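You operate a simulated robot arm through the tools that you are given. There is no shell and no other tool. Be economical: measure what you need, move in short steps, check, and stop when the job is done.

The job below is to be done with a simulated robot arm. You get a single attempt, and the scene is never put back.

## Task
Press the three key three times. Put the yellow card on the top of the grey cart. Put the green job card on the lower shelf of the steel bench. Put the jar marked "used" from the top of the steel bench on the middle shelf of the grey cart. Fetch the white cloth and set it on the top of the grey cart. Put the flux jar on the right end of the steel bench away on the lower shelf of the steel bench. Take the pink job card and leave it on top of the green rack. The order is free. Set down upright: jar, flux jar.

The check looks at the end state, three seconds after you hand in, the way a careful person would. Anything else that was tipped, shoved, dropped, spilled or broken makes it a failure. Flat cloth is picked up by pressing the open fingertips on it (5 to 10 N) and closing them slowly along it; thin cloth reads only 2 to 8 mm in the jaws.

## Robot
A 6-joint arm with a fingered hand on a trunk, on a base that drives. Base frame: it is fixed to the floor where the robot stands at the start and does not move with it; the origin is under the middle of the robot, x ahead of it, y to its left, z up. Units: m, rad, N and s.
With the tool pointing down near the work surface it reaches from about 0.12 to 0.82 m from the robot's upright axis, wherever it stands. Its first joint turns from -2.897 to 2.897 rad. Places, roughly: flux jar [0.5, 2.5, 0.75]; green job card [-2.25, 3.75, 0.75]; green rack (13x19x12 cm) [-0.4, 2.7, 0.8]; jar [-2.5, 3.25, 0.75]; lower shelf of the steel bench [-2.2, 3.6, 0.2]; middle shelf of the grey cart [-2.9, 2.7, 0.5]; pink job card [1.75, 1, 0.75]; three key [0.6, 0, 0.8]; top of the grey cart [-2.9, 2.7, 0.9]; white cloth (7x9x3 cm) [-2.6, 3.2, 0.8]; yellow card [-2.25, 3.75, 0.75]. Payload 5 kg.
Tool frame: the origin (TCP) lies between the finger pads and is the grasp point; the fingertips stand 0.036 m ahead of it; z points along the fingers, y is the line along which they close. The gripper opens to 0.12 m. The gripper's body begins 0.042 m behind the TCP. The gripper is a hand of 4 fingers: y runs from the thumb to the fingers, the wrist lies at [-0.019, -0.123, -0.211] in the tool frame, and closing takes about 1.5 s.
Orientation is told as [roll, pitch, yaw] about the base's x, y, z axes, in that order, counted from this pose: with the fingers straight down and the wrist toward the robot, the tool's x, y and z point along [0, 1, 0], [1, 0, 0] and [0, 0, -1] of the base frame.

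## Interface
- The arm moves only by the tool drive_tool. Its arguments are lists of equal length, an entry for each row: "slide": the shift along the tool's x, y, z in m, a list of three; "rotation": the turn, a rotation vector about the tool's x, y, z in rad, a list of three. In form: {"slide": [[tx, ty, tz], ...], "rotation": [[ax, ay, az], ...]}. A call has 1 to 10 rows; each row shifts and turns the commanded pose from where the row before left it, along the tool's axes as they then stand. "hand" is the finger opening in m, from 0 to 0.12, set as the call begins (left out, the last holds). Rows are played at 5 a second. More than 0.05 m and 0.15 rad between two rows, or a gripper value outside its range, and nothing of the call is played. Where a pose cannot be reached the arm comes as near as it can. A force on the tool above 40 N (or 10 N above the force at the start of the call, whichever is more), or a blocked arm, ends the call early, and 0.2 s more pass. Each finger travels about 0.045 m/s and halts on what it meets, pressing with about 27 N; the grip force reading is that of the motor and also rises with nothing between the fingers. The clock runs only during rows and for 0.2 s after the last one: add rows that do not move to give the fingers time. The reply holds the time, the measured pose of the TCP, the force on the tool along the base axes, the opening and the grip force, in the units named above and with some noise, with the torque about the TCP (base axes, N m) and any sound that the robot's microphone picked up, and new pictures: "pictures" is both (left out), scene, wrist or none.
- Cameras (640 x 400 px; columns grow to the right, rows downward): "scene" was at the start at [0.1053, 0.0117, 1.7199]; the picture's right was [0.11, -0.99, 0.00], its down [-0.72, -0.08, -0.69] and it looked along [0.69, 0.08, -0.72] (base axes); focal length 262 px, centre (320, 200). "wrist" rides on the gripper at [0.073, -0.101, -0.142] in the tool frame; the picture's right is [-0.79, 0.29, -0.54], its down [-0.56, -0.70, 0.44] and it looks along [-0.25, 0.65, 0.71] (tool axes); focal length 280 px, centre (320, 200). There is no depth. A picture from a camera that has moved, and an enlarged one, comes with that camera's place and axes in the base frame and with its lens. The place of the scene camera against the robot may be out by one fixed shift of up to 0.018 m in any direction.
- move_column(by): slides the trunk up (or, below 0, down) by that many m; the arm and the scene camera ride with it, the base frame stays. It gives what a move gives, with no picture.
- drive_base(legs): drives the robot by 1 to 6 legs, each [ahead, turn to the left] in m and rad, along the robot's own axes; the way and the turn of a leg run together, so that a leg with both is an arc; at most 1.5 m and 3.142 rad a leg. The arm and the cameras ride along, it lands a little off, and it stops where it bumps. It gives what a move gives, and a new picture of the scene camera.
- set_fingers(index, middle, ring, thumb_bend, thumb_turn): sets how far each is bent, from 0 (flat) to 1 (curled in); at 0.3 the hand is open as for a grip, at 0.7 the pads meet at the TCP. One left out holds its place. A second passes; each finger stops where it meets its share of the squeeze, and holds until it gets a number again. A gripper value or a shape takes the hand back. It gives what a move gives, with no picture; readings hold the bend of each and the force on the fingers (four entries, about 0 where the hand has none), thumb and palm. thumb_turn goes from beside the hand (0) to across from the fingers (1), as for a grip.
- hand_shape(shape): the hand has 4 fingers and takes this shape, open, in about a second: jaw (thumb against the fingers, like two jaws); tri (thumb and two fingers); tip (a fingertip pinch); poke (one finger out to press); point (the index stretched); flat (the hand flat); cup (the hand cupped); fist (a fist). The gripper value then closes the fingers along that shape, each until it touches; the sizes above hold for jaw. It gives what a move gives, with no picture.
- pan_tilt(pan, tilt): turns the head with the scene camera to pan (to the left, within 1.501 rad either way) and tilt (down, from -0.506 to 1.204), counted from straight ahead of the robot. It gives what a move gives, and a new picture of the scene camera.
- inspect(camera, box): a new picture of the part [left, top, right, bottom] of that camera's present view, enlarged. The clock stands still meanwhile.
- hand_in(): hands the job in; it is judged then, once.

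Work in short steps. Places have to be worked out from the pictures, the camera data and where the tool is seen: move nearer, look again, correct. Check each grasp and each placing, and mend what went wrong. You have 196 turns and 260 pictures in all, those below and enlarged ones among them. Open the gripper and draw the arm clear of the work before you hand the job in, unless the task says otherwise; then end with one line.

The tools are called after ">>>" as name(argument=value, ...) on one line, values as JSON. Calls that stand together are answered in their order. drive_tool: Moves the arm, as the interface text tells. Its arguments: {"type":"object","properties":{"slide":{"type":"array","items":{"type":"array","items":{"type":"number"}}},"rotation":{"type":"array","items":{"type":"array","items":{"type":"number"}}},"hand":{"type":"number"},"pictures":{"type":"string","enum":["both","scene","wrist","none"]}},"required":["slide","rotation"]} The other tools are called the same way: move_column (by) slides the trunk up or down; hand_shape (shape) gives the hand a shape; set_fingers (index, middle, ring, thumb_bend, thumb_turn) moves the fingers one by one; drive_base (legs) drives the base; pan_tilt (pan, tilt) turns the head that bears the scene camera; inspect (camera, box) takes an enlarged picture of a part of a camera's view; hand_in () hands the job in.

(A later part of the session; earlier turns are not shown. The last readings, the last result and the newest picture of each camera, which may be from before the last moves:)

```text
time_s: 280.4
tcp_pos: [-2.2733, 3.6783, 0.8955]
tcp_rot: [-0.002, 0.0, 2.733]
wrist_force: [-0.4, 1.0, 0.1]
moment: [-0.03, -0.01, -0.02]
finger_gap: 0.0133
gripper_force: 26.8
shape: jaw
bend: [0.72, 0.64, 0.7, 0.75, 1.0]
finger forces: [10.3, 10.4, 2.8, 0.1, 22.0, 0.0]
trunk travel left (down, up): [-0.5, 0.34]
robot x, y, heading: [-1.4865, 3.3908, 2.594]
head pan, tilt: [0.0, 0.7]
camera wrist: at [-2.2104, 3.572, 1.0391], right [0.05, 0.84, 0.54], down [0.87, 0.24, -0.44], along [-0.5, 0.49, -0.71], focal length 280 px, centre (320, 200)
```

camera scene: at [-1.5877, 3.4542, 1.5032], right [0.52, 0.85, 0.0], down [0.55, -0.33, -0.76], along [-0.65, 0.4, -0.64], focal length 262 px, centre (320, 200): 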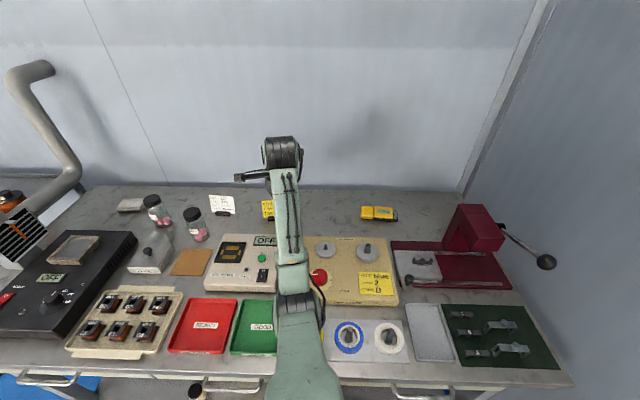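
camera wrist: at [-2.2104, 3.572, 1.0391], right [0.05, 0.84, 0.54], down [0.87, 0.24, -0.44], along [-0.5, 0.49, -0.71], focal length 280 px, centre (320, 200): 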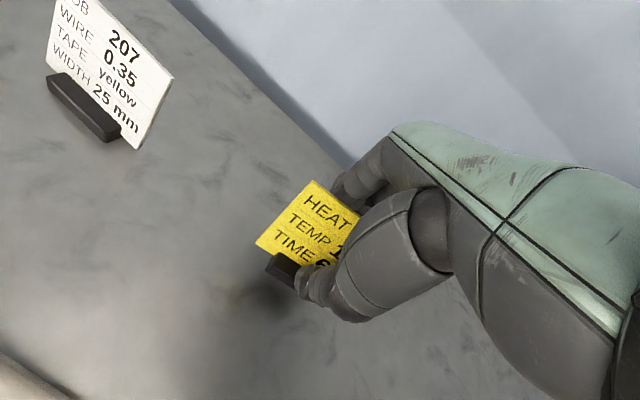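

Yellow card is held. I raise the column, back out, and drive over to face the cart.

>>> move_column(by=0.2)

>>> drive_base(legs=[[-0.5, 0], [0, 1.565], [1.2, 0], [0, -1.5]])

```text
time_s: 282.6
tcp_pos: [-2.2744, 3.6792, 1.0973]
tcp_rot: [-0.001, 0.0, 2.733]
wrist_force: [0.4, 0.3, 0.2]
moment: [0.01, 0.01, -0.05]
finger_gap: 0.0135
gripper_force: 27.2
shape: jaw
bend: [0.72, 0.64, 0.7, 0.75, 1.0]
finger forces: [10.3, 10.4, 3.1, 0.1, 21.9, 0.1]
trunk travel left (down, up): [-0.7, 0.14]
robot x, y, heading: [-1.4849, 3.3891, 2.6]
head pan, tilt: [0.0, 0.7]
```

```text
time_s: 300.8
tcp_pos: [-2.4604, 2.3735, 1.0969]
tcp_rot: [-0.001, -0.002, 2.799]
wrist_force: [0.5, -0.4, -0.4]
moment: [0.01, 0.02, -0.01]
finger_gap: 0.0134
gripper_force: 27.0
shape: jaw
bend: [0.72, 0.64, 0.7, 0.75, 1.0]
finger forces: [10.1, 10.2, 2.6, 0.1, 21.3, 0.1]
trunk travel left (down, up): [-0.7, 0.14]
robot x, y, heading: [-1.6547, 2.1371, 2.659]
head pan, tilt: [0.0, 0.7]
camera scene: at [-1.7604, 2.1936, 1.7033], right [0.46, 0.89, 0.0], down [0.57, -0.3, -0.76], along [-0.68, 0.35, -0.64], focal length 262 px, centre (320, 200)
```

scene: 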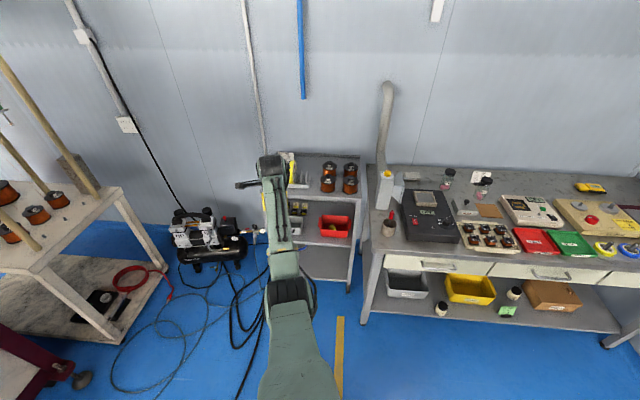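

Facing the cart. I enlarge the cart in both cameras to find free room on its top.

>>> inspect(camera="scene", box=[250, 130, 390, 300])

>>> inspect(camera="wrist", box=[0, 0, 640, 400])

```text
2.35 times, centred on (320, 215) of scene
camera zoom: at [-1.7604, 2.1936, 1.7033], right [0.46, 0.89, 0.0], down [0.57, -0.3, -0.76], along [-0.68, 0.35, -0.64], focal length 615 px, centre (320, 165)
```

zoom: 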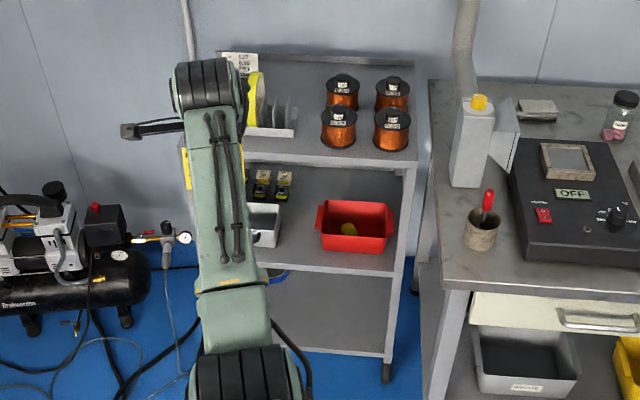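

```text
1.00 times, centred on (320, 200) of wrist (not enlarged: the box is as wide or as high as the picture)
camera zoom: at [-2.3898, 2.2705, 1.2393], right [-0.01, 0.84, 0.54], down [0.85, 0.29, -0.44], along [-0.53, 0.46, -0.71], focal length 280 px, centre (320, 200)
```

zoom: 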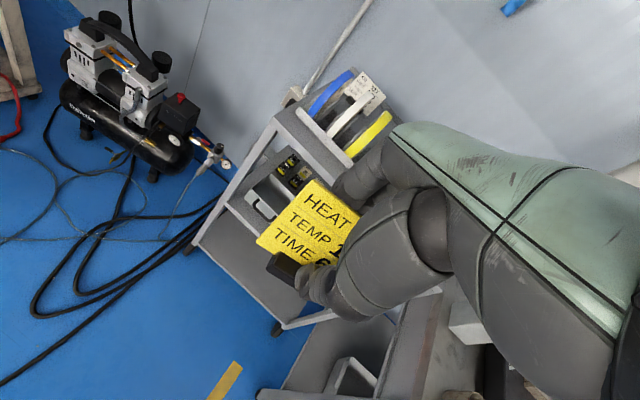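

Free strip: the cart top's front edge, in front of the tape rack. I advance 0.27 m and look down with the wrist camera.

>>> drive_base(legs=[[0.27, 0]])

>>> inspect(camera="wrist", box=[0, 0, 640, 400])

```text
time_s: 302.8
tcp_pos: [-2.6917, 2.4948, 1.0972]
tcp_rot: [0.0, 0.0, 2.797]
wrist_force: [0.2, -0.1, -0.5]
moment: [0.01, 0.0, -0.02]
finger_gap: 0.0134
gripper_force: 27.0
shape: jaw
bend: [0.72, 0.64, 0.7, 0.75, 1.0]
finger forces: [10.1, 10.2, 2.6, 0.0, 21.2, 0.1]
trunk travel left (down, up): [-0.7, 0.14]
robot x, y, heading: [-1.89, 2.2592, 2.661]
head pan, tilt: [0.0, 0.7]
camera scene: at [-1.9924, 2.3151, 1.7033], right [0.46, 0.89, 0.0], down [0.57, -0.3, -0.77], along [-0.68, 0.35, -0.64], focal length 262 px, centre (320, 200)
```

scene: 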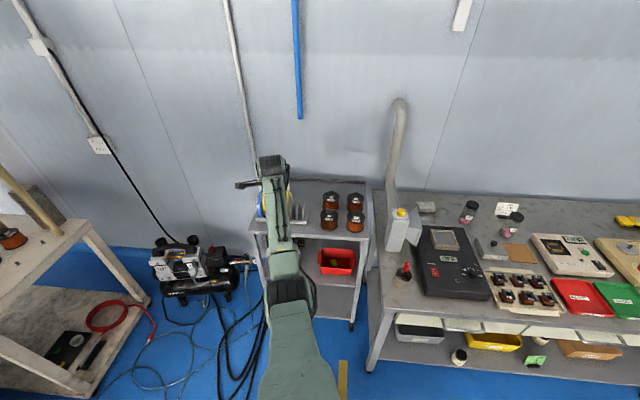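

```text
1.00 times, centred on (320, 200) of wrist (not enlarged: the box is as wide or as high as the picture)
camera zoom: at [-2.6218, 2.3927, 1.2395], right [-0.01, 0.84, 0.54], down [0.85, 0.29, -0.44], along [-0.53, 0.46, -0.71], focal length 280 px, centre (320, 200)
```

zoom: 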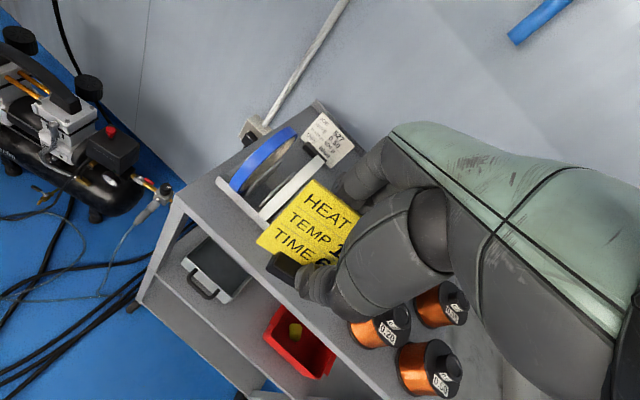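

Strip in front of the rack is about 5 cm deep at n≈−3.65…−3.70. I square the yaw, drive ahead 7 cm and look again.

>>> drive_tool(slide=[[0, 0, 0], [0, 0, 0], [0, 0, 0]], rotation=[[0, 0, 0.1], [0, 0, 0.1], [0, 0, 0]], pictures="none")

>>> drive_base(legs=[[0.07, 0]])

>>> drive_tool(slide=[[0.01, 0, 0.03], [0.01, 0, 0.03], [0, 0, 0]], rotation=[[0, 0, 0], [0, 0, 0], [0, 0, 0]], pictures="wrist")

```text
time_s: 303.6
tcp_pos: [-2.6913, 2.4957, 1.0964]
tcp_rot: [-0.002, -0.001, 2.597]
wrist_force: [0.6, 0.0, -0.6]
moment: [0.01, -0.01, -0.02]
finger_gap: 0.0131
gripper_force: 27.0
shape: jaw
bend: [0.72, 0.64, 0.7, 0.75, 1.0]
finger forces: [10.0, 10.2, 2.8, 0.0, 21.3, 0.1]
trunk travel left (down, up): [-0.7, 0.14]
robot x, y, heading: [-1.8863, 2.2588, 2.66]
head pan, tilt: [0.0, 0.7]
```

```text
time_s: 304.7
tcp_pos: [-2.7547, 2.5268, 1.0956]
tcp_rot: [-0.003, -0.001, 2.599]
wrist_force: [0.0, -0.4, -0.7]
moment: [-0.03, -0.02, 0.01]
finger_gap: 0.0132
gripper_force: 26.5
shape: jaw
bend: [0.72, 0.64, 0.7, 0.75, 1.0]
finger forces: [10.1, 10.3, 2.8, 0.1, 21.4, 0.1]
trunk travel left (down, up): [-0.7, 0.14]
robot x, y, heading: [-1.9492, 2.2925, 2.659]
head pan, tilt: [0.0, 0.7]
camera scene: at [-2.0546, 2.3476, 1.7033], right [0.46, 0.89, 0.0], down [0.57, -0.3, -0.76], along [-0.68, 0.35, -0.64], focal length 262 px, centre (320, 200)
```

scene: 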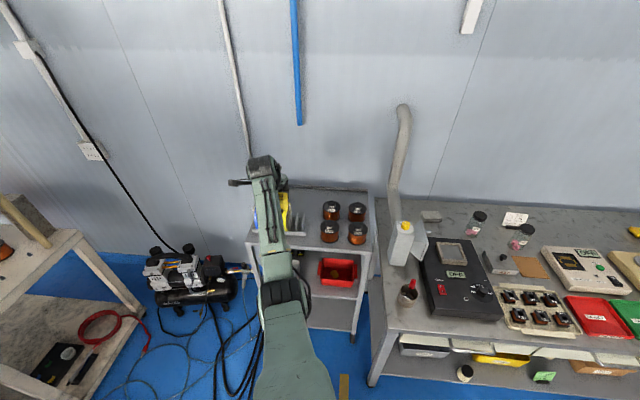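

```text
time_s: 305.5
tcp_pos: [-2.7637, 2.511, 1.0353]
tcp_rot: [-0.002, -0.003, 2.598]
wrist_force: [-0.1, 1.1, 0.1]
moment: [0.01, 0.03, 0.0]
finger_gap: 0.0132
gripper_force: 26.8
shape: jaw
bend: [0.72, 0.64, 0.7, 0.75, 1.0]
finger forces: [10.0, 10.2, 2.7, 0.0, 21.3, 0.1]
trunk travel left (down, up): [-0.7, 0.14]
robot x, y, heading: [-1.9489, 2.2903, 2.661]
head pan, tilt: [0.0, 0.7]
camera wrist: at [-2.7146, 2.3967, 1.178], right [0.16, 0.82, 0.54], down [0.89, 0.12, -0.44], along [-0.43, 0.55, -0.71], focal length 280 px, centre (320, 200)
```

wrist: 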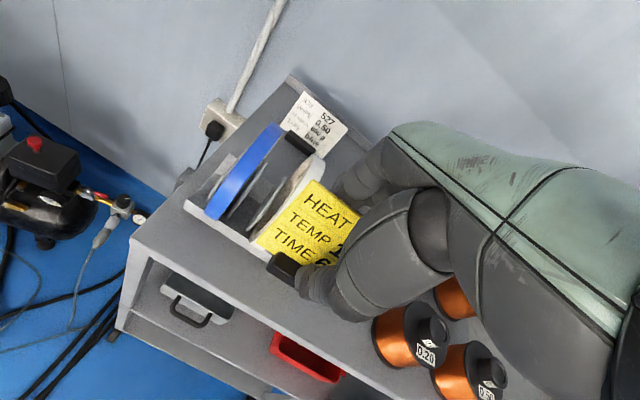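

I shift 1.5 cm forward and descend to z≈0.965, then check alignment with strip.

>>> drive_tool(slide=[[0, 0.012, 0.03], [0, 0, 0.03], [0, 0, 0]], rotation=[[0, 0, 0], [0, 0, 0], [0, 0, 0]], pictures="wrist")

```text
time_s: 306.3
tcp_pos: [-2.7726, 2.5176, 0.9774]
tcp_rot: [-0.002, -0.003, 2.598]
wrist_force: [2.4, -1.3, 3.3]
moment: [0.1, -0.03, -0.1]
finger_gap: 0.0129
gripper_force: 26.6
shape: jaw
bend: [0.72, 0.64, 0.7, 0.75, 1.0]
finger forces: [9.6, 10.4, 8.5, 0.1, 21.9, 0.0]
trunk travel left (down, up): [-0.7, 0.14]
robot x, y, heading: [-1.9509, 2.2924, 2.659]
head pan, tilt: [0.0, 0.7]
camera wrist: at [-2.7245, 2.4028, 1.1187], right [0.16, 0.82, 0.54], down [0.89, 0.12, -0.44], along [-0.43, 0.55, -0.71], focal length 280 px, centre (320, 200)
```

wrist: 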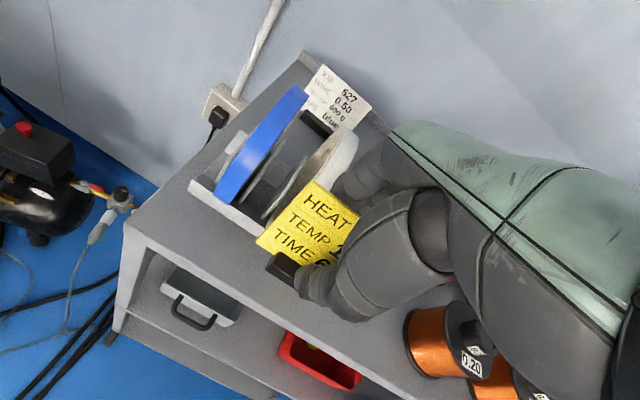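

The ring finger touches a tape roll behind. I move back 1.2 cm toward the front edge and lower in steps; I'll release by opening only the thumb.

>>> drive_tool(slide=[[0, -0.012, 0], [0, 0, 0.012], [0, 0, 0]], rotation=[[0, 0, 0], [0, 0, 0], [0, 0, 0]], pictures="none")

>>> drive_tool(slide=[[0, 0, 0.006], [0, 0, 0]], rotation=[[0, 0, 0], [0, 0, 0]], pictures="wrist")

```text
time_s: 307.1
tcp_pos: [-2.7642, 2.51, 0.9638]
tcp_rot: [-0.002, 0.0, 2.598]
wrist_force: [-0.1, 0.7, -1.1]
moment: [0.02, -0.01, -0.04]
finger_gap: 0.0132
gripper_force: 26.8
shape: jaw
bend: [0.72, 0.64, 0.7, 0.75, 1.0]
finger forces: [9.7, 10.7, 2.7, 0.0, 21.4, 0.1]
trunk travel left (down, up): [-0.7, 0.14]
robot x, y, heading: [-1.9468, 2.2913, 2.66]
head pan, tilt: [0.0, 0.7]
```

```text
time_s: 307.7
tcp_pos: [-2.7636, 2.5101, 0.9578]
tcp_rot: [-0.003, -0.001, 2.599]
wrist_force: [0.4, -0.1, -1.5]
moment: [0.01, -0.05, 0.02]
finger_gap: 0.0127
gripper_force: 27.1
shape: jaw
bend: [0.72, 0.64, 0.7, 0.75, 1.0]
finger forces: [9.8, 10.7, 2.6, 0.1, 21.3, 0.0]
trunk travel left (down, up): [-0.7, 0.14]
robot x, y, heading: [-1.9497, 2.2887, 2.662]
head pan, tilt: [0.0, 0.7]
camera wrist: at [-2.7153, 2.3952, 1.1009], right [0.16, 0.82, 0.54], down [0.89, 0.12, -0.44], along [-0.43, 0.55, -0.71], focal length 280 px, centre (320, 200)
```

wrist: 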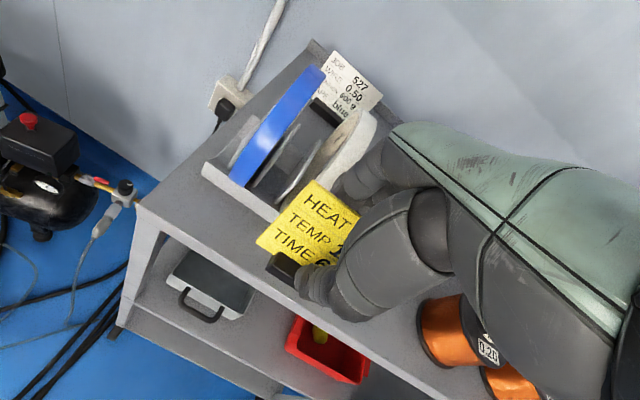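

The foot is right at the front edge; I move 6 mm forward and continue lowering.

>>> drive_tool(slide=[[0, 0.006, 0], [0, 0, 0.005], [0, 0, 0]], rotation=[[0, 0, 0], [0, 0, 0], [0, 0, 0]], pictures="none")

>>> drive_tool(slide=[[0, 0, 0.005], [0, 0, 0]], rotation=[[0, 0, 0], [0, 0, 0]], pictures="none")

>>> drive_tool(slide=[[0, 0, 0.004], [0, 0, 0]], rotation=[[0, 0, 0], [0, 0, 0]], pictures="none")

```text
time_s: 308.5
tcp_pos: [-2.7668, 2.5129, 0.9556]
tcp_rot: [-0.002, -0.003, 2.599]
wrist_force: [7.1, -4.2, 6.5]
moment: [0.46, 0.15, -0.32]
finger_gap: 0.0128
gripper_force: 26.9
shape: jaw
bend: [0.72, 0.64, 0.7, 0.74, 1.0]
finger forces: [9.8, 10.2, 15.5, 0.1, 22.4, 0.0]
trunk travel left (down, up): [-0.7, 0.14]
robot x, y, heading: [-1.9459, 2.2878, 2.659]
head pan, tilt: [0.0, 0.7]
```

```text
time_s: 309.1
tcp_pos: [-2.7673, 2.5129, 0.9485]
tcp_rot: [-0.002, -0.003, 2.597]
wrist_force: [2.1, -1.4, 0.7]
moment: [0.1, 0.05, -0.07]
finger_gap: 0.013
gripper_force: 26.7
shape: jaw
bend: [0.72, 0.64, 0.7, 0.74, 1.0]
finger forces: [9.6, 10.8, 5.0, 0.0, 21.4, 0.0]
trunk travel left (down, up): [-0.7, 0.14]
robot x, y, heading: [-1.9469, 2.2954, 2.656]
head pan, tilt: [0.0, 0.7]
```

```text
time_s: 309.7
tcp_pos: [-2.7678, 2.5143, 0.9468]
tcp_rot: [-0.002, -0.003, 2.598]
wrist_force: [4.4, -2.2, 5.3]
moment: [0.42, 0.22, -0.22]
finger_gap: 0.0127
gripper_force: 27.3
shape: jaw
bend: [0.72, 0.64, 0.7, 0.74, 1.0]
finger forces: [9.6, 10.6, 10.7, 0.1, 21.5, 0.0]
trunk travel left (down, up): [-0.7, 0.14]
robot x, y, heading: [-1.9462, 2.292, 2.658]
head pan, tilt: [0.0, 0.7]
```

The ring finger is pushing the roll lightly; I back off 5 mm and lower the last bit.

>>> drive_tool(slide=[[0, -0.005, 0], [0, 0, 0.004], [0, 0, 0]], rotation=[[0, 0, 0], [0, 0, 0], [0, 0, 0]], pictures="none")

>>> drive_tool(slide=[[0, 0, 0.004], [0, 0, 0]], rotation=[[0, 0, 0], [0, 0, 0]], pictures="none")

>>> drive_tool(slide=[[0, 0, 0.004], [0, 0, 0]], rotation=[[0, 0, 0], [0, 0, 0]], pictures="wrist")

```text
time_s: 310.5
tcp_pos: [-2.7646, 2.5114, 0.9401]
tcp_rot: [-0.003, -0.002, 2.599]
wrist_force: [0.9, -0.8, 0.6]
moment: [0.04, -0.04, -0.01]
finger_gap: 0.0127
gripper_force: 27.0
shape: jaw
bend: [0.72, 0.64, 0.7, 0.74, 1.0]
finger forces: [9.6, 10.9, 3.6, 0.1, 21.4, 0.1]
trunk travel left (down, up): [-0.7, 0.14]
robot x, y, heading: [-1.9456, 2.2893, 2.655]
head pan, tilt: [0.0, 0.7]
```

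```text
time_s: 311.1
tcp_pos: [-2.7647, 2.5105, 0.9364]
tcp_rot: [-0.002, -0.001, 2.598]
wrist_force: [3.0, -2.5, 1.3]
moment: [0.18, 0.13, -0.14]
finger_gap: 0.0126
gripper_force: 26.7
shape: jaw
bend: [0.72, 0.64, 0.7, 0.74, 1.0]
finger forces: [9.5, 10.8, 6.9, 0.1, 21.5, 0.1]
trunk travel left (down, up): [-0.7, 0.14]
robot x, y, heading: [-1.9453, 2.2889, 2.66]
head pan, tilt: [0.0, 0.7]
```

```text
time_s: 311.7
tcp_pos: [-2.7653, 2.5114, 0.934]
tcp_rot: [-0.002, -0.002, 2.598]
wrist_force: [2.9, -1.9, 2.2]
moment: [0.18, 0.09, -0.13]
finger_gap: 0.0128
gripper_force: 26.8
shape: jaw
bend: [0.72, 0.64, 0.7, 0.74, 1.0]
finger forces: [9.5, 10.7, 6.5, 0.1, 21.6, 0.0]
trunk travel left (down, up): [-0.7, 0.14]
robot x, y, heading: [-1.9469, 2.2901, 2.662]
head pan, tilt: [0.0, 0.7]
camera wrist: at [-2.7161, 2.3964, 1.0761], right [0.16, 0.82, 0.54], down [0.89, 0.12, -0.44], along [-0.43, 0.55, -0.71], focal length 280 px, centre (320, 200)
```

wrist: 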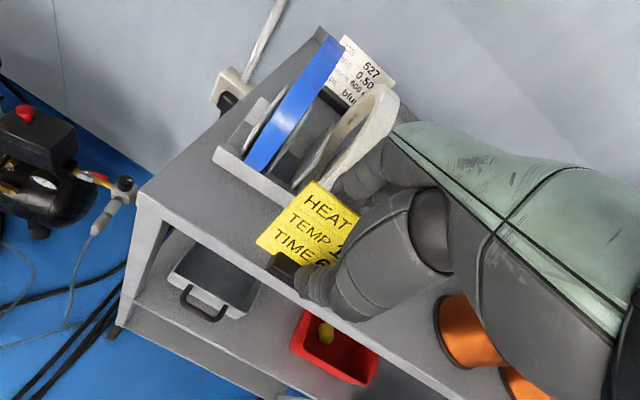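

Close to the surface with about 1 cm margin to the edge. Continue down.

>>> drive_tool(slide=[[0, -0.002, 0.004], [0, 0, 0]], rotation=[[0, 0, 0], [0, 0, 0]], pictures="none")

>>> drive_tool(slide=[[0, 0, 0.004], [0, 0, 0]], rotation=[[0, 0, 0], [0, 0, 0]], pictures="none")

>>> drive_tool(slide=[[0, 0, 0.004], [0, 0, 0]], rotation=[[0, 0, 0], [0, 0, 0]], pictures="none")

```text
time_s: 312.3
tcp_pos: [-2.7624, 2.5105, 0.9299]
tcp_rot: [-0.003, -0.002, 2.598]
wrist_force: [1.9, -0.8, 0.6]
moment: [0.09, 0.1, -0.08]
finger_gap: 0.0128
gripper_force: 27.3
shape: jaw
bend: [0.72, 0.64, 0.7, 0.74, 1.0]
finger forces: [9.3, 10.7, 4.9, 0.0, 21.4, 0.0]
trunk travel left (down, up): [-0.7, 0.14]
robot x, y, heading: [-1.9434, 2.2919, 2.662]
head pan, tilt: [0.0, 0.7]
```

```text
time_s: 312.9
tcp_pos: [-2.7631, 2.5103, 0.9261]
tcp_rot: [-0.002, -0.002, 2.598]
wrist_force: [2.1, -1.7, 1.0]
moment: [0.15, 0.1, -0.13]
finger_gap: 0.0127
gripper_force: 26.5
shape: jaw
bend: [0.72, 0.64, 0.7, 0.74, 1.0]
finger forces: [9.6, 10.6, 6.5, 0.1, 21.6, 0.0]
trunk travel left (down, up): [-0.7, 0.14]
robot x, y, heading: [-1.9522, 2.291, 2.659]
head pan, tilt: [0.0, 0.7]
```

```text
time_s: 313.5
tcp_pos: [-2.7641, 2.5106, 0.9215]
tcp_rot: [-0.002, -0.002, 2.599]
wrist_force: [0.1, -0.6, -0.5]
moment: [0.01, 0.04, 0.03]
finger_gap: 0.013
gripper_force: 26.8
shape: jaw
bend: [0.72, 0.64, 0.7, 0.74, 1.0]
finger forces: [9.5, 10.8, 2.7, 0.0, 21.3, 0.0]
trunk travel left (down, up): [-0.7, 0.14]
robot x, y, heading: [-1.9504, 2.2885, 2.658]
head pan, tilt: [0.0, 0.7]
```

Still free (ring finger no longer touching). Continue.

>>> drive_tool(slide=[[0, 0, 0.004], [0, 0, 0]], rotation=[[0, 0, 0], [0, 0, 0]], pictures="none")

>>> drive_tool(slide=[[0, 0, 0.004], [0, 0, 0]], rotation=[[0, 0, 0], [0, 0, 0]], pictures="none")

>>> drive_tool(slide=[[0, 0, 0.004], [0, 0, 0]], rotation=[[0, 0, 0], [0, 0, 0]], pictures="wrist")

```text
time_s: 314.1
tcp_pos: [-2.7642, 2.509, 0.9174]
tcp_rot: [-0.002, -0.001, 2.598]
wrist_force: [1.6, -0.9, -0.5]
moment: [0.05, 0.06, -0.08]
finger_gap: 0.0127
gripper_force: 27.1
shape: jaw
bend: [0.72, 0.64, 0.7, 0.74, 1.0]
finger forces: [9.5, 10.7, 4.0, 0.0, 21.3, 0.1]
trunk travel left (down, up): [-0.7, 0.14]
robot x, y, heading: [-1.9444, 2.2919, 2.66]
head pan, tilt: [0.0, 0.7]
```

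```text
time_s: 314.7
tcp_pos: [-2.7648, 2.5099, 0.9136]
tcp_rot: [-0.001, -0.003, 2.598]
wrist_force: [0.4, -0.5, 0.0]
moment: [0.02, 0.05, -0.04]
finger_gap: 0.0125
gripper_force: 27.1
shape: jaw
bend: [0.72, 0.64, 0.7, 0.74, 1.0]
finger forces: [9.5, 10.7, 4.2, 0.0, 21.4, 0.1]
trunk travel left (down, up): [-0.7, 0.14]
robot x, y, heading: [-1.952, 2.2931, 2.661]
head pan, tilt: [0.0, 0.7]
```

```text
time_s: 315.3
tcp_pos: [-2.764, 2.5105, 0.9079]
tcp_rot: [-0.004, -0.002, 2.598]
wrist_force: [0.7, -1.0, 0.8]
moment: [0.03, 0.01, -0.04]
finger_gap: 0.0126
gripper_force: 26.8
shape: jaw
bend: [0.72, 0.64, 0.7, 0.74, 1.0]
finger forces: [9.4, 11.1, 3.5, 0.0, 21.7, 0.1]
trunk travel left (down, up): [-0.7, 0.14]
robot x, y, heading: [-1.9436, 2.2928, 2.664]
head pan, tilt: [0.0, 0.7]
camera wrist: at [-2.7154, 2.3951, 1.0514], right [0.16, 0.82, 0.54], down [0.89, 0.12, -0.44], along [-0.43, 0.55, -0.71], focal length 280 px, centre (320, 200)
```

wrist: 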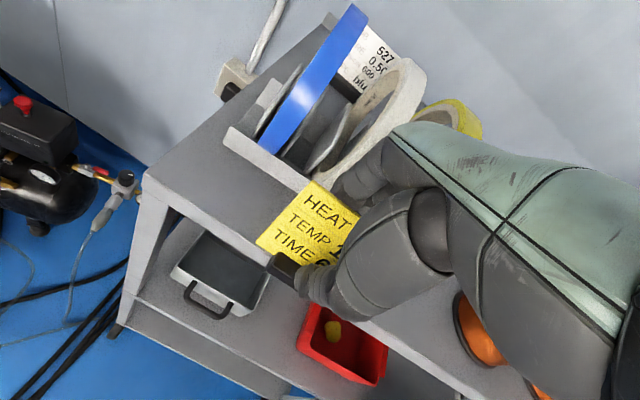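

Edge resolves to n≈−3.666 with top z≈0.864, so the foot would overhang. I raise, tilt the tool 0.25 rad (fingers forward) so the foot goes 1.4 cm inward while knuckles stay off the rolls.

>>> drive_tool(slide=[[0, 0, -0.025], [0, 0, 0], [0, 0, 0], [0, 0, 0]], rotation=[[0, 0, 0], [-0.125, 0, 0], [-0.125, 0, 0], [0, 0, 0]], pictures="wrist")

```text
time_s: 316.3
tcp_pos: [-2.7631, 2.5097, 0.9352]
tcp_rot: [-0.003, -0.253, 2.599]
wrist_force: [0.6, 0.2, -0.4]
moment: [-0.03, -0.05, 0.01]
finger_gap: 0.0126
gripper_force: 26.7
shape: jaw
bend: [0.72, 0.64, 0.7, 0.74, 1.0]
finger forces: [9.6, 10.5, 2.4, 0.0, 21.1, 0.1]
trunk travel left (down, up): [-0.7, 0.14]
robot x, y, heading: [-1.9483, 2.2919, 2.662]
head pan, tilt: [0.0, 0.7]
camera wrist: at [-2.6879, 2.379, 1.0474], right [0.28, 0.75, 0.6], down [0.78, 0.19, -0.6], along [-0.56, 0.64, -0.53], focal length 280 px, centre (320, 200)
```

wrist: 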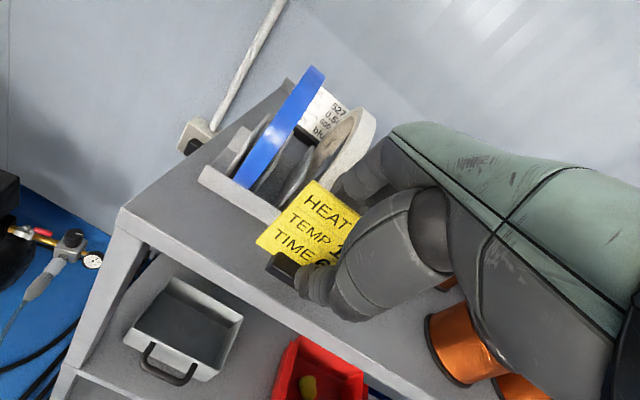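

Now I lower vertically (adjusted for tilt) until contact, expected near z≈0.92.

>>> drive_tool(slide=[[0, -0.0025, 0.0097], [0, 0, 0]], rotation=[[0, 0, 0], [0, 0, 0]], pictures="none")

>>> drive_tool(slide=[[0, -0.001, 0.005], [0, 0, 0]], rotation=[[0, 0, 0], [0, 0, 0]], pictures="none")

>>> drive_tool(slide=[[0, -0.001, 0.004], [0, 0, 0]], rotation=[[0, 0, 0], [0, 0, 0]], pictures="none")

>>> drive_tool(slide=[[0, -0.001, 0.004], [0, 0, 0]], rotation=[[0, 0, 0], [0, 0, 0]], pictures="wrist")

```text
time_s: 316.9
tcp_pos: [-2.764, 2.5103, 0.9254]
tcp_rot: [-0.001, -0.25, 2.6]
wrist_force: [1.0, 0.2, 0.6]
moment: [0.03, 0.0, 0.02]
finger_gap: 0.0126
gripper_force: 27.4
shape: jaw
bend: [0.72, 0.64, 0.7, 0.74, 1.0]
finger forces: [9.5, 10.4, 2.4, 0.0, 21.0, 0.1]
trunk travel left (down, up): [-0.7, 0.14]
robot x, y, heading: [-1.9475, 2.2963, 2.66]
head pan, tilt: [0.0, 0.7]
```

```text
time_s: 317.5
tcp_pos: [-2.7638, 2.511, 0.9185]
tcp_rot: [-0.002, -0.251, 2.599]
wrist_force: [-0.4, 0.1, -0.7]
moment: [0.0, 0.0, 0.0]
finger_gap: 0.0129
gripper_force: 26.4
shape: jaw
bend: [0.72, 0.64, 0.7, 0.74, 1.0]
finger forces: [9.4, 10.5, 2.4, 0.0, 21.0, 0.0]
trunk travel left (down, up): [-0.7, 0.14]
robot x, y, heading: [-1.9476, 2.291, 2.657]
head pan, tilt: [0.0, 0.7]
```

```text
time_s: 318.1
tcp_pos: [-2.764, 2.5095, 0.9152]
tcp_rot: [-0.002, -0.252, 2.6]
wrist_force: [0.9, 0.1, -1.2]
moment: [-0.05, 0.0, 0.01]
finger_gap: 0.0124
gripper_force: 27.2
shape: jaw
bend: [0.72, 0.64, 0.7, 0.74, 1.0]
finger forces: [9.5, 10.4, 2.4, 0.0, 21.1, 0.0]
trunk travel left (down, up): [-0.7, 0.14]
robot x, y, heading: [-1.9501, 2.2892, 2.662]
head pan, tilt: [0.0, 0.7]
```

```text
time_s: 318.7
tcp_pos: [-2.7635, 2.509, 0.9107]
tcp_rot: [-0.001, -0.253, 2.599]
wrist_force: [0.3, -1.6, 4.4]
moment: [0.08, -0.12, 0.01]
finger_gap: 0.0125
gripper_force: 26.5
shape: jaw
bend: [0.73, 0.64, 0.7, 0.74, 1.0]
finger forces: [9.5, 15.5, 2.4, 0.1, 21.3, 0.1]
trunk travel left (down, up): [-0.7, 0.14]
robot x, y, heading: [-1.9473, 2.2876, 2.658]
head pan, tilt: [0.0, 0.7]
camera wrist: at [-2.6876, 2.379, 1.0243], right [0.28, 0.75, 0.6], down [0.78, 0.19, -0.6], along [-0.56, 0.64, -0.53], focal length 280 px, centre (320, 200)
```

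wrist: 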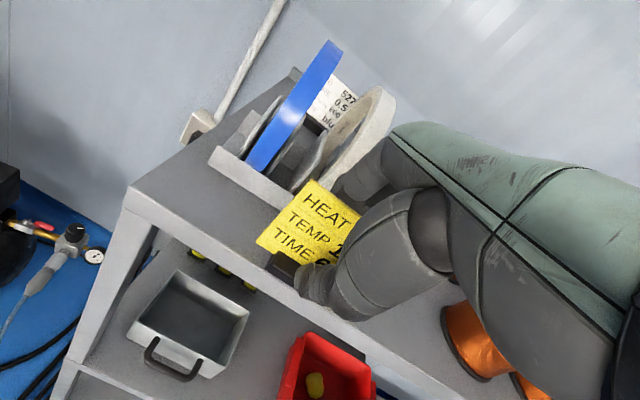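

Contact begins (middle finger). I zoom to see the foot relative to the edge.

>>> inspect(camera="wrist", box=[180, 170, 380, 330])

```text
2.50 times, centred on (280, 250) of wrist
camera zoom: at [-2.6876, 2.379, 1.0243], right [0.28, 0.75, 0.6], down [0.78, 0.19, -0.6], along [-0.56, 0.64, -0.53], focal length 701 px, centre (420, 75)
```

zoom: 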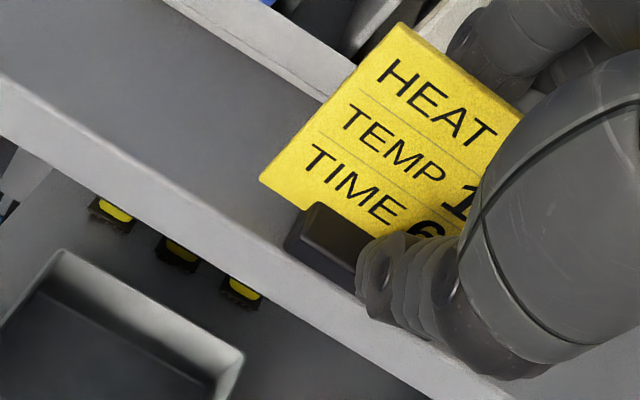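

The foot stands exactly at the edge. I raise 1 cm and move 1.5 cm inward (horizontal), watching the finger forces.

>>> drive_tool(slide=[[0, 0.0025, -0.0097], [0, 0.0145, 0.0037], [0, 0, 0]], rotation=[[0, 0, 0], [0, 0, 0], [0, 0, 0]], pictures="none")

>>> inspect(camera="wrist", box=[180, 170, 380, 330])

```text
time_s: 319.5
tcp_pos: [-2.7758, 2.5168, 0.9205]
tcp_rot: [-0.002, -0.251, 2.599]
wrist_force: [2.4, -0.9, 0.9]
moment: [0.09, 0.05, -0.11]
finger_gap: 0.0123
gripper_force: 27.2
shape: jaw
bend: [0.73, 0.64, 0.7, 0.74, 1.0]
finger forces: [11.7, 12.9, 5.3, 0.0, 21.0, 0.1]
trunk travel left (down, up): [-0.7, 0.14]
robot x, y, heading: [-1.9463, 2.2909, 2.657]
head pan, tilt: [0.0, 0.7]
```

```text
2.50 times, centred on (280, 250) of wrist
camera zoom: at [-2.6991, 2.3861, 1.0329], right [0.28, 0.75, 0.6], down [0.78, 0.19, -0.6], along [-0.56, 0.64, -0.53], focal length 701 px, centre (420, 75)
```

zoom: 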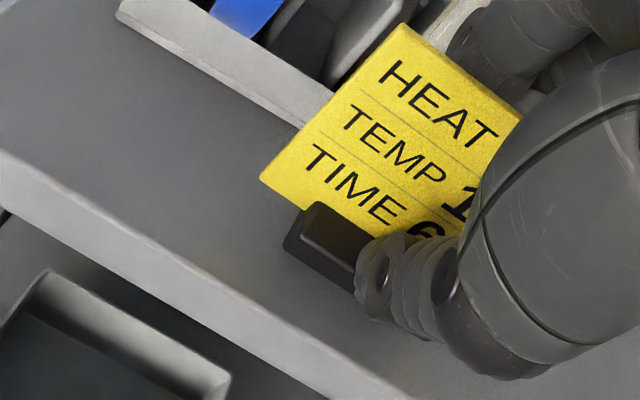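

Now well inside the edge, with only light contact. Lower to contact.

>>> drive_tool(slide=[[0, -0.002, 0.007], [0, 0, 0]], rotation=[[0, 0, 0], [0, 0, 0]], pictures="none")

>>> drive_tool(slide=[[0, -0.001, 0.004], [0, 0, 0]], rotation=[[0, 0, 0], [0, 0, 0]], pictures="none")

>>> drive_tool(slide=[[0, -0.001, 0.003], [0, 0, 0]], rotation=[[0, 0, 0], [0, 0, 0]], pictures="none")

```text
time_s: 320.1
tcp_pos: [-2.7745, 2.5157, 0.913]
tcp_rot: [-0.002, -0.251, 2.598]
wrist_force: [0.4, 0.4, -1.3]
moment: [0.01, 0.01, -0.05]
finger_gap: 0.0128
gripper_force: 27.4
shape: jaw
bend: [0.73, 0.64, 0.7, 0.74, 1.0]
finger forces: [11.8, 12.9, 2.5, 0.0, 20.9, 0.0]
trunk travel left (down, up): [-0.7, 0.14]
robot x, y, heading: [-1.9483, 2.2906, 2.663]
head pan, tilt: [0.0, 0.7]
```

```text
time_s: 320.7
tcp_pos: [-2.7741, 2.5155, 0.9114]
tcp_rot: [0.0, -0.257, 2.6]
wrist_force: [-0.8, -0.5, 8.6]
moment: [0.16, -0.06, -0.01]
finger_gap: 0.013
gripper_force: 26.9
shape: jaw
bend: [0.73, 0.64, 0.7, 0.74, 1.0]
finger forces: [11.2, 16.5, 3.3, 0.1, 21.0, 0.0]
trunk travel left (down, up): [-0.7, 0.14]
robot x, y, heading: [-1.9456, 2.2917, 2.664]
head pan, tilt: [0.0, 0.7]
```

```text
time_s: 321.3
tcp_pos: [-2.7749, 2.5161, 0.9106]
tcp_rot: [0.001, -0.259, 2.599]
wrist_force: [-0.2, 1.0, 19.2]
moment: [0.22, -0.03, 0.04]
finger_gap: 0.0129
gripper_force: 26.8
shape: jaw
bend: [0.73, 0.63, 0.7, 0.75, 1.0]
finger forces: [16.6, 16.9, 4.9, 0.0, 23.5, 0.1]
trunk travel left (down, up): [-0.7, 0.14]
robot x, y, heading: [-1.948, 2.2905, 2.663]
head pan, tilt: [0.0, 0.7]
```

Contact at 0.911. I release by opening only the thumb a bit.

>>> set_fingers(thumb_bend=0.62)

>>> inspect(camera="wrist", box=[180, 150, 400, 330])

```text
time_s: 322.3
tcp_pos: [-2.7751, 2.5169, 0.9115]
tcp_rot: [0.002, -0.261, 2.598]
wrist_force: [-7.7, 3.1, 25.9]
moment: [0.26, 0.23, -0.03]
finger_gap: 0.0105
gripper_force: 21.1
shape: fingers
bend: [0.73, 0.72, 0.71, 0.65, 1.0]
finger forces: [10.5, 14.2, 1.1, 0.0, 16.0, 0.0]
trunk travel left (down, up): [-0.7, 0.14]
robot x, y, heading: [-1.952, 2.2899, 2.663]
head pan, tilt: [0.0, 0.7]
```

```text
2.22 times, centred on (290, 240) of wrist
camera zoom: at [-2.6987, 2.3853, 1.0241], right [0.29, 0.75, 0.6], down [0.77, 0.19, -0.61], along [-0.57, 0.64, -0.52], focal length 623 px, centre (387, 111)
```

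zoom: 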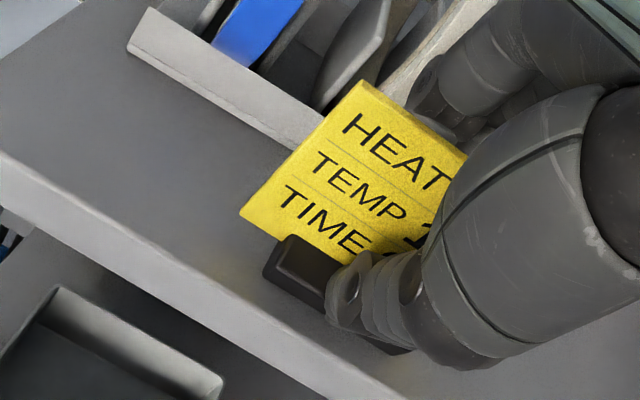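

The fingers followed the thumb. I set all fingers explicitly slightly open.

>>> set_fingers(index=0.66, middle=0.64, ring=0.64, thumb_bend=0.5)

>>> inspect(camera="wrist", box=[180, 150, 400, 330])

```text
time_s: 323.3
tcp_pos: [-2.7753, 2.5159, 0.9058]
tcp_rot: [-0.002, -0.25, 2.598]
wrist_force: [1.0, -0.8, 0.9]
moment: [0.04, 0.07, -0.07]
finger_gap: 0.0407
gripper_force: 0.7
shape: fingers
bend: [0.66, 0.64, 0.64, 0.5, 1.0]
finger forces: [0.0, 0.0, 1.9, 0.0, 0.1, 0.1]
trunk travel left (down, up): [-0.7, 0.14]
robot x, y, heading: [-1.9489, 2.2885, 2.667]
head pan, tilt: [0.0, 0.7]
```

```text
2.22 times, centred on (290, 240) of wrist
camera zoom: at [-2.6991, 2.3852, 1.0183], right [0.28, 0.75, 0.6], down [0.78, 0.19, -0.6], along [-0.56, 0.64, -0.53], focal length 623 px, centre (387, 111)
```

zoom: 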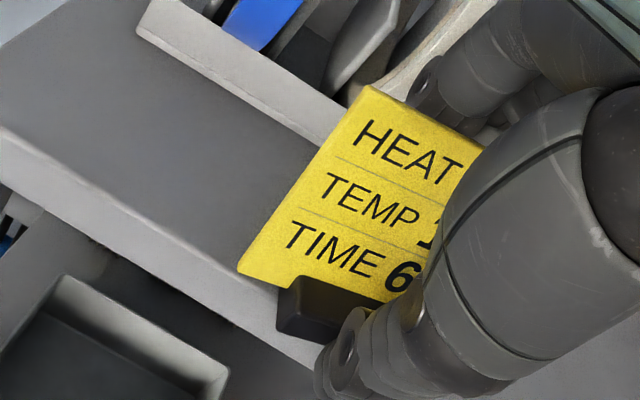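

The card ended at the very edge. I re-grip it (thumb toward the held fingers), and will reposition 1.3 cm inward.

>>> set_fingers(index=0.68, middle=0.66, ring=0.62, thumb_bend=0.85)

>>> drive_tool(slide=[[0, 0.003, -0.0115], [0, 0.0145, 0.0037], [0, 0, 0]], rotation=[[0, 0, 0], [0, 0, 0], [0, 0, 0]], pictures="none")

>>> inspect(camera="wrist", box=[180, 150, 400, 330])

```text
time_s: 324.3
tcp_pos: [-2.7755, 2.5165, 0.9107]
tcp_rot: [0.0, -0.257, 2.598]
wrist_force: [-4.7, 1.6, 19.8]
moment: [0.4, 0.12, 0.05]
finger_gap: 0.0053
gripper_force: 27.6
shape: fingers
bend: [0.62, 0.6, 0.61, 0.77, 1.0]
finger forces: [17.0, 22.0, 1.6, 0.1, 14.2, 0.0]
trunk travel left (down, up): [-0.7, 0.14]
robot x, y, heading: [-1.9467, 2.2926, 2.658]
head pan, tilt: [0.0, 0.7]
```

```text
time_s: 325.1
tcp_pos: [-2.7878, 2.5258, 0.9166]
tcp_rot: [-0.001, -0.25, 2.6]
wrist_force: [0.4, -0.4, -0.3]
moment: [0.01, 0.04, 0.0]
finger_gap: 0.0059
gripper_force: 16.3
shape: fingers
bend: [0.62, 0.62, 0.62, 0.77, 1.0]
finger forces: [12.1, 8.3, 0.4, 0.0, 12.5, 0.1]
trunk travel left (down, up): [-0.7, 0.14]
robot x, y, heading: [-1.9492, 2.2922, 2.663]
head pan, tilt: [0.0, 0.7]
```

```text
2.22 times, centred on (290, 240) of wrist
camera zoom: at [-2.7116, 2.395, 1.03], right [0.28, 0.75, 0.6], down [0.78, 0.19, -0.6], along [-0.56, 0.64, -0.53], focal length 623 px, centre (387, 111)
```

zoom: 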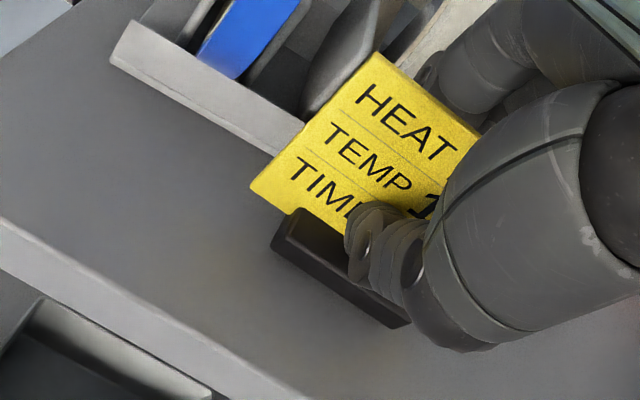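

Good: the card is gripped and well inside now. I lower to contact.

>>> drive_tool(slide=[[0, -0.0015, 0.006], [0, 0, 0]], rotation=[[0, 0, 0], [0, 0, 0]], pictures="none")

>>> drive_tool(slide=[[0, -0.001, 0.004], [0, 0, 0]], rotation=[[0, 0, 0], [0, 0, 0]], pictures="none")

```text
time_s: 325.7
tcp_pos: [-2.7877, 2.5258, 0.9124]
tcp_rot: [-0.001, -0.251, 2.599]
wrist_force: [3.0, -0.6, 5.1]
moment: [0.21, 0.03, -0.06]
finger_gap: 0.0055
gripper_force: 20.8
shape: fingers
bend: [0.62, 0.62, 0.62, 0.77, 1.0]
finger forces: [13.4, 11.2, 2.1, 0.0, 14.2, 0.1]
trunk travel left (down, up): [-0.7, 0.14]
robot x, y, heading: [-1.9449, 2.2903, 2.654]
head pan, tilt: [0.0, 0.7]
```

```text
time_s: 326.3
tcp_pos: [-2.7879, 2.5258, 0.9125]
tcp_rot: [0.001, -0.256, 2.598]
wrist_force: [4.4, -1.4, 15.2]
moment: [0.5, -0.18, -0.17]
finger_gap: 0.0051
gripper_force: 27.1
shape: fingers
bend: [0.62, 0.61, 0.62, 0.77, 1.0]
finger forces: [16.4, 17.2, 2.2, 0.0, 18.2, 0.1]
trunk travel left (down, up): [-0.7, 0.14]
robot x, y, heading: [-1.9471, 2.293, 2.658]
head pan, tilt: [0.0, 0.7]
```

Contact. Release by thumb while the fingers keep their bend, then rise.

>>> set_fingers(index=0.6, middle=0.59, ring=0.6, thumb_bend=0.55)

>>> inspect(camera="wrist", box=[180, 150, 400, 330])

>>> drive_tool(slide=[[0, 0.0025, -0.01], [0, 0.005, -0.02], [0, 0.0075, -0.03], [0, 0.0075, -0.03], [0, 0.0075, -0.03], [0, 0, 0]], rotation=[[0, 0, 0], [0, 0, 0], [0, 0, 0], [0, 0, 0], [0, 0, 0], [0, 0, 0]], pictures="wrist")

```text
time_s: 327.3
tcp_pos: [-2.7883, 2.5258, 0.9112]
tcp_rot: [0.0, -0.256, 2.598]
wrist_force: [-2.3, -2.0, 19.0]
moment: [0.09, 0.2, 0.01]
finger_gap: 0.0393
gripper_force: 13.5
shape: fingers
bend: [0.61, 0.59, 0.6, 0.55, 1.0]
finger forces: [22.0, 3.8, 0.5, 0.1, 0.0, 0.0]
trunk travel left (down, up): [-0.7, 0.14]
robot x, y, heading: [-1.946, 2.291, 2.658]
head pan, tilt: [0.0, 0.7]
```

```text
2.22 times, centred on (290, 240) of wrist
camera zoom: at [-2.7121, 2.3945, 1.0232], right [0.29, 0.75, 0.6], down [0.77, 0.19, -0.61], along [-0.57, 0.64, -0.53], focal length 623 px, centre (387, 111)
```

zoom: 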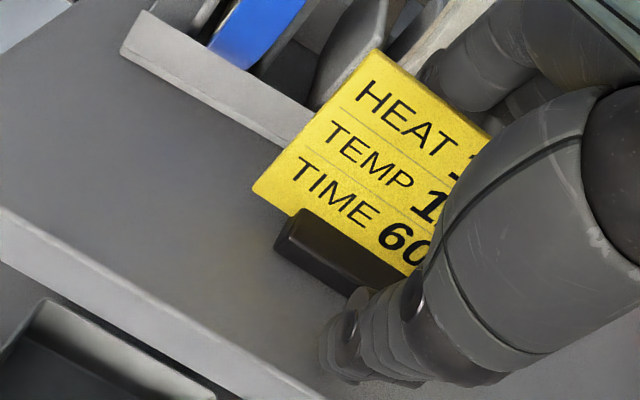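

```text
time_s: 328.7
tcp_pos: [-2.7873, 2.5261, 1.0288]
tcp_rot: [-0.002, -0.251, 2.599]
wrist_force: [-0.8, 0.1, -0.7]
moment: [0.0, 0.03, 0.02]
finger_gap: 0.0413
gripper_force: 0.1
shape: fingers
bend: [0.6, 0.59, 0.6, 0.55, 1.0]
finger forces: [0.1, 0.0, 0.0, 0.0, 0.0, 0.0]
trunk travel left (down, up): [-0.7, 0.14]
robot x, y, heading: [-1.9496, 2.2924, 2.662]
head pan, tilt: [0.0, 0.7]
camera wrist: at [-2.7117, 2.3957, 1.1424], right [0.28, 0.75, 0.6], down [0.78, 0.19, -0.6], along [-0.56, 0.63, -0.53], focal length 280 px, centre (320, 200)
```

wrist: 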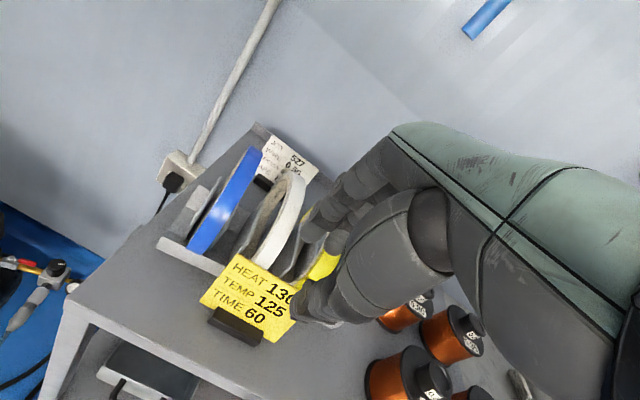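

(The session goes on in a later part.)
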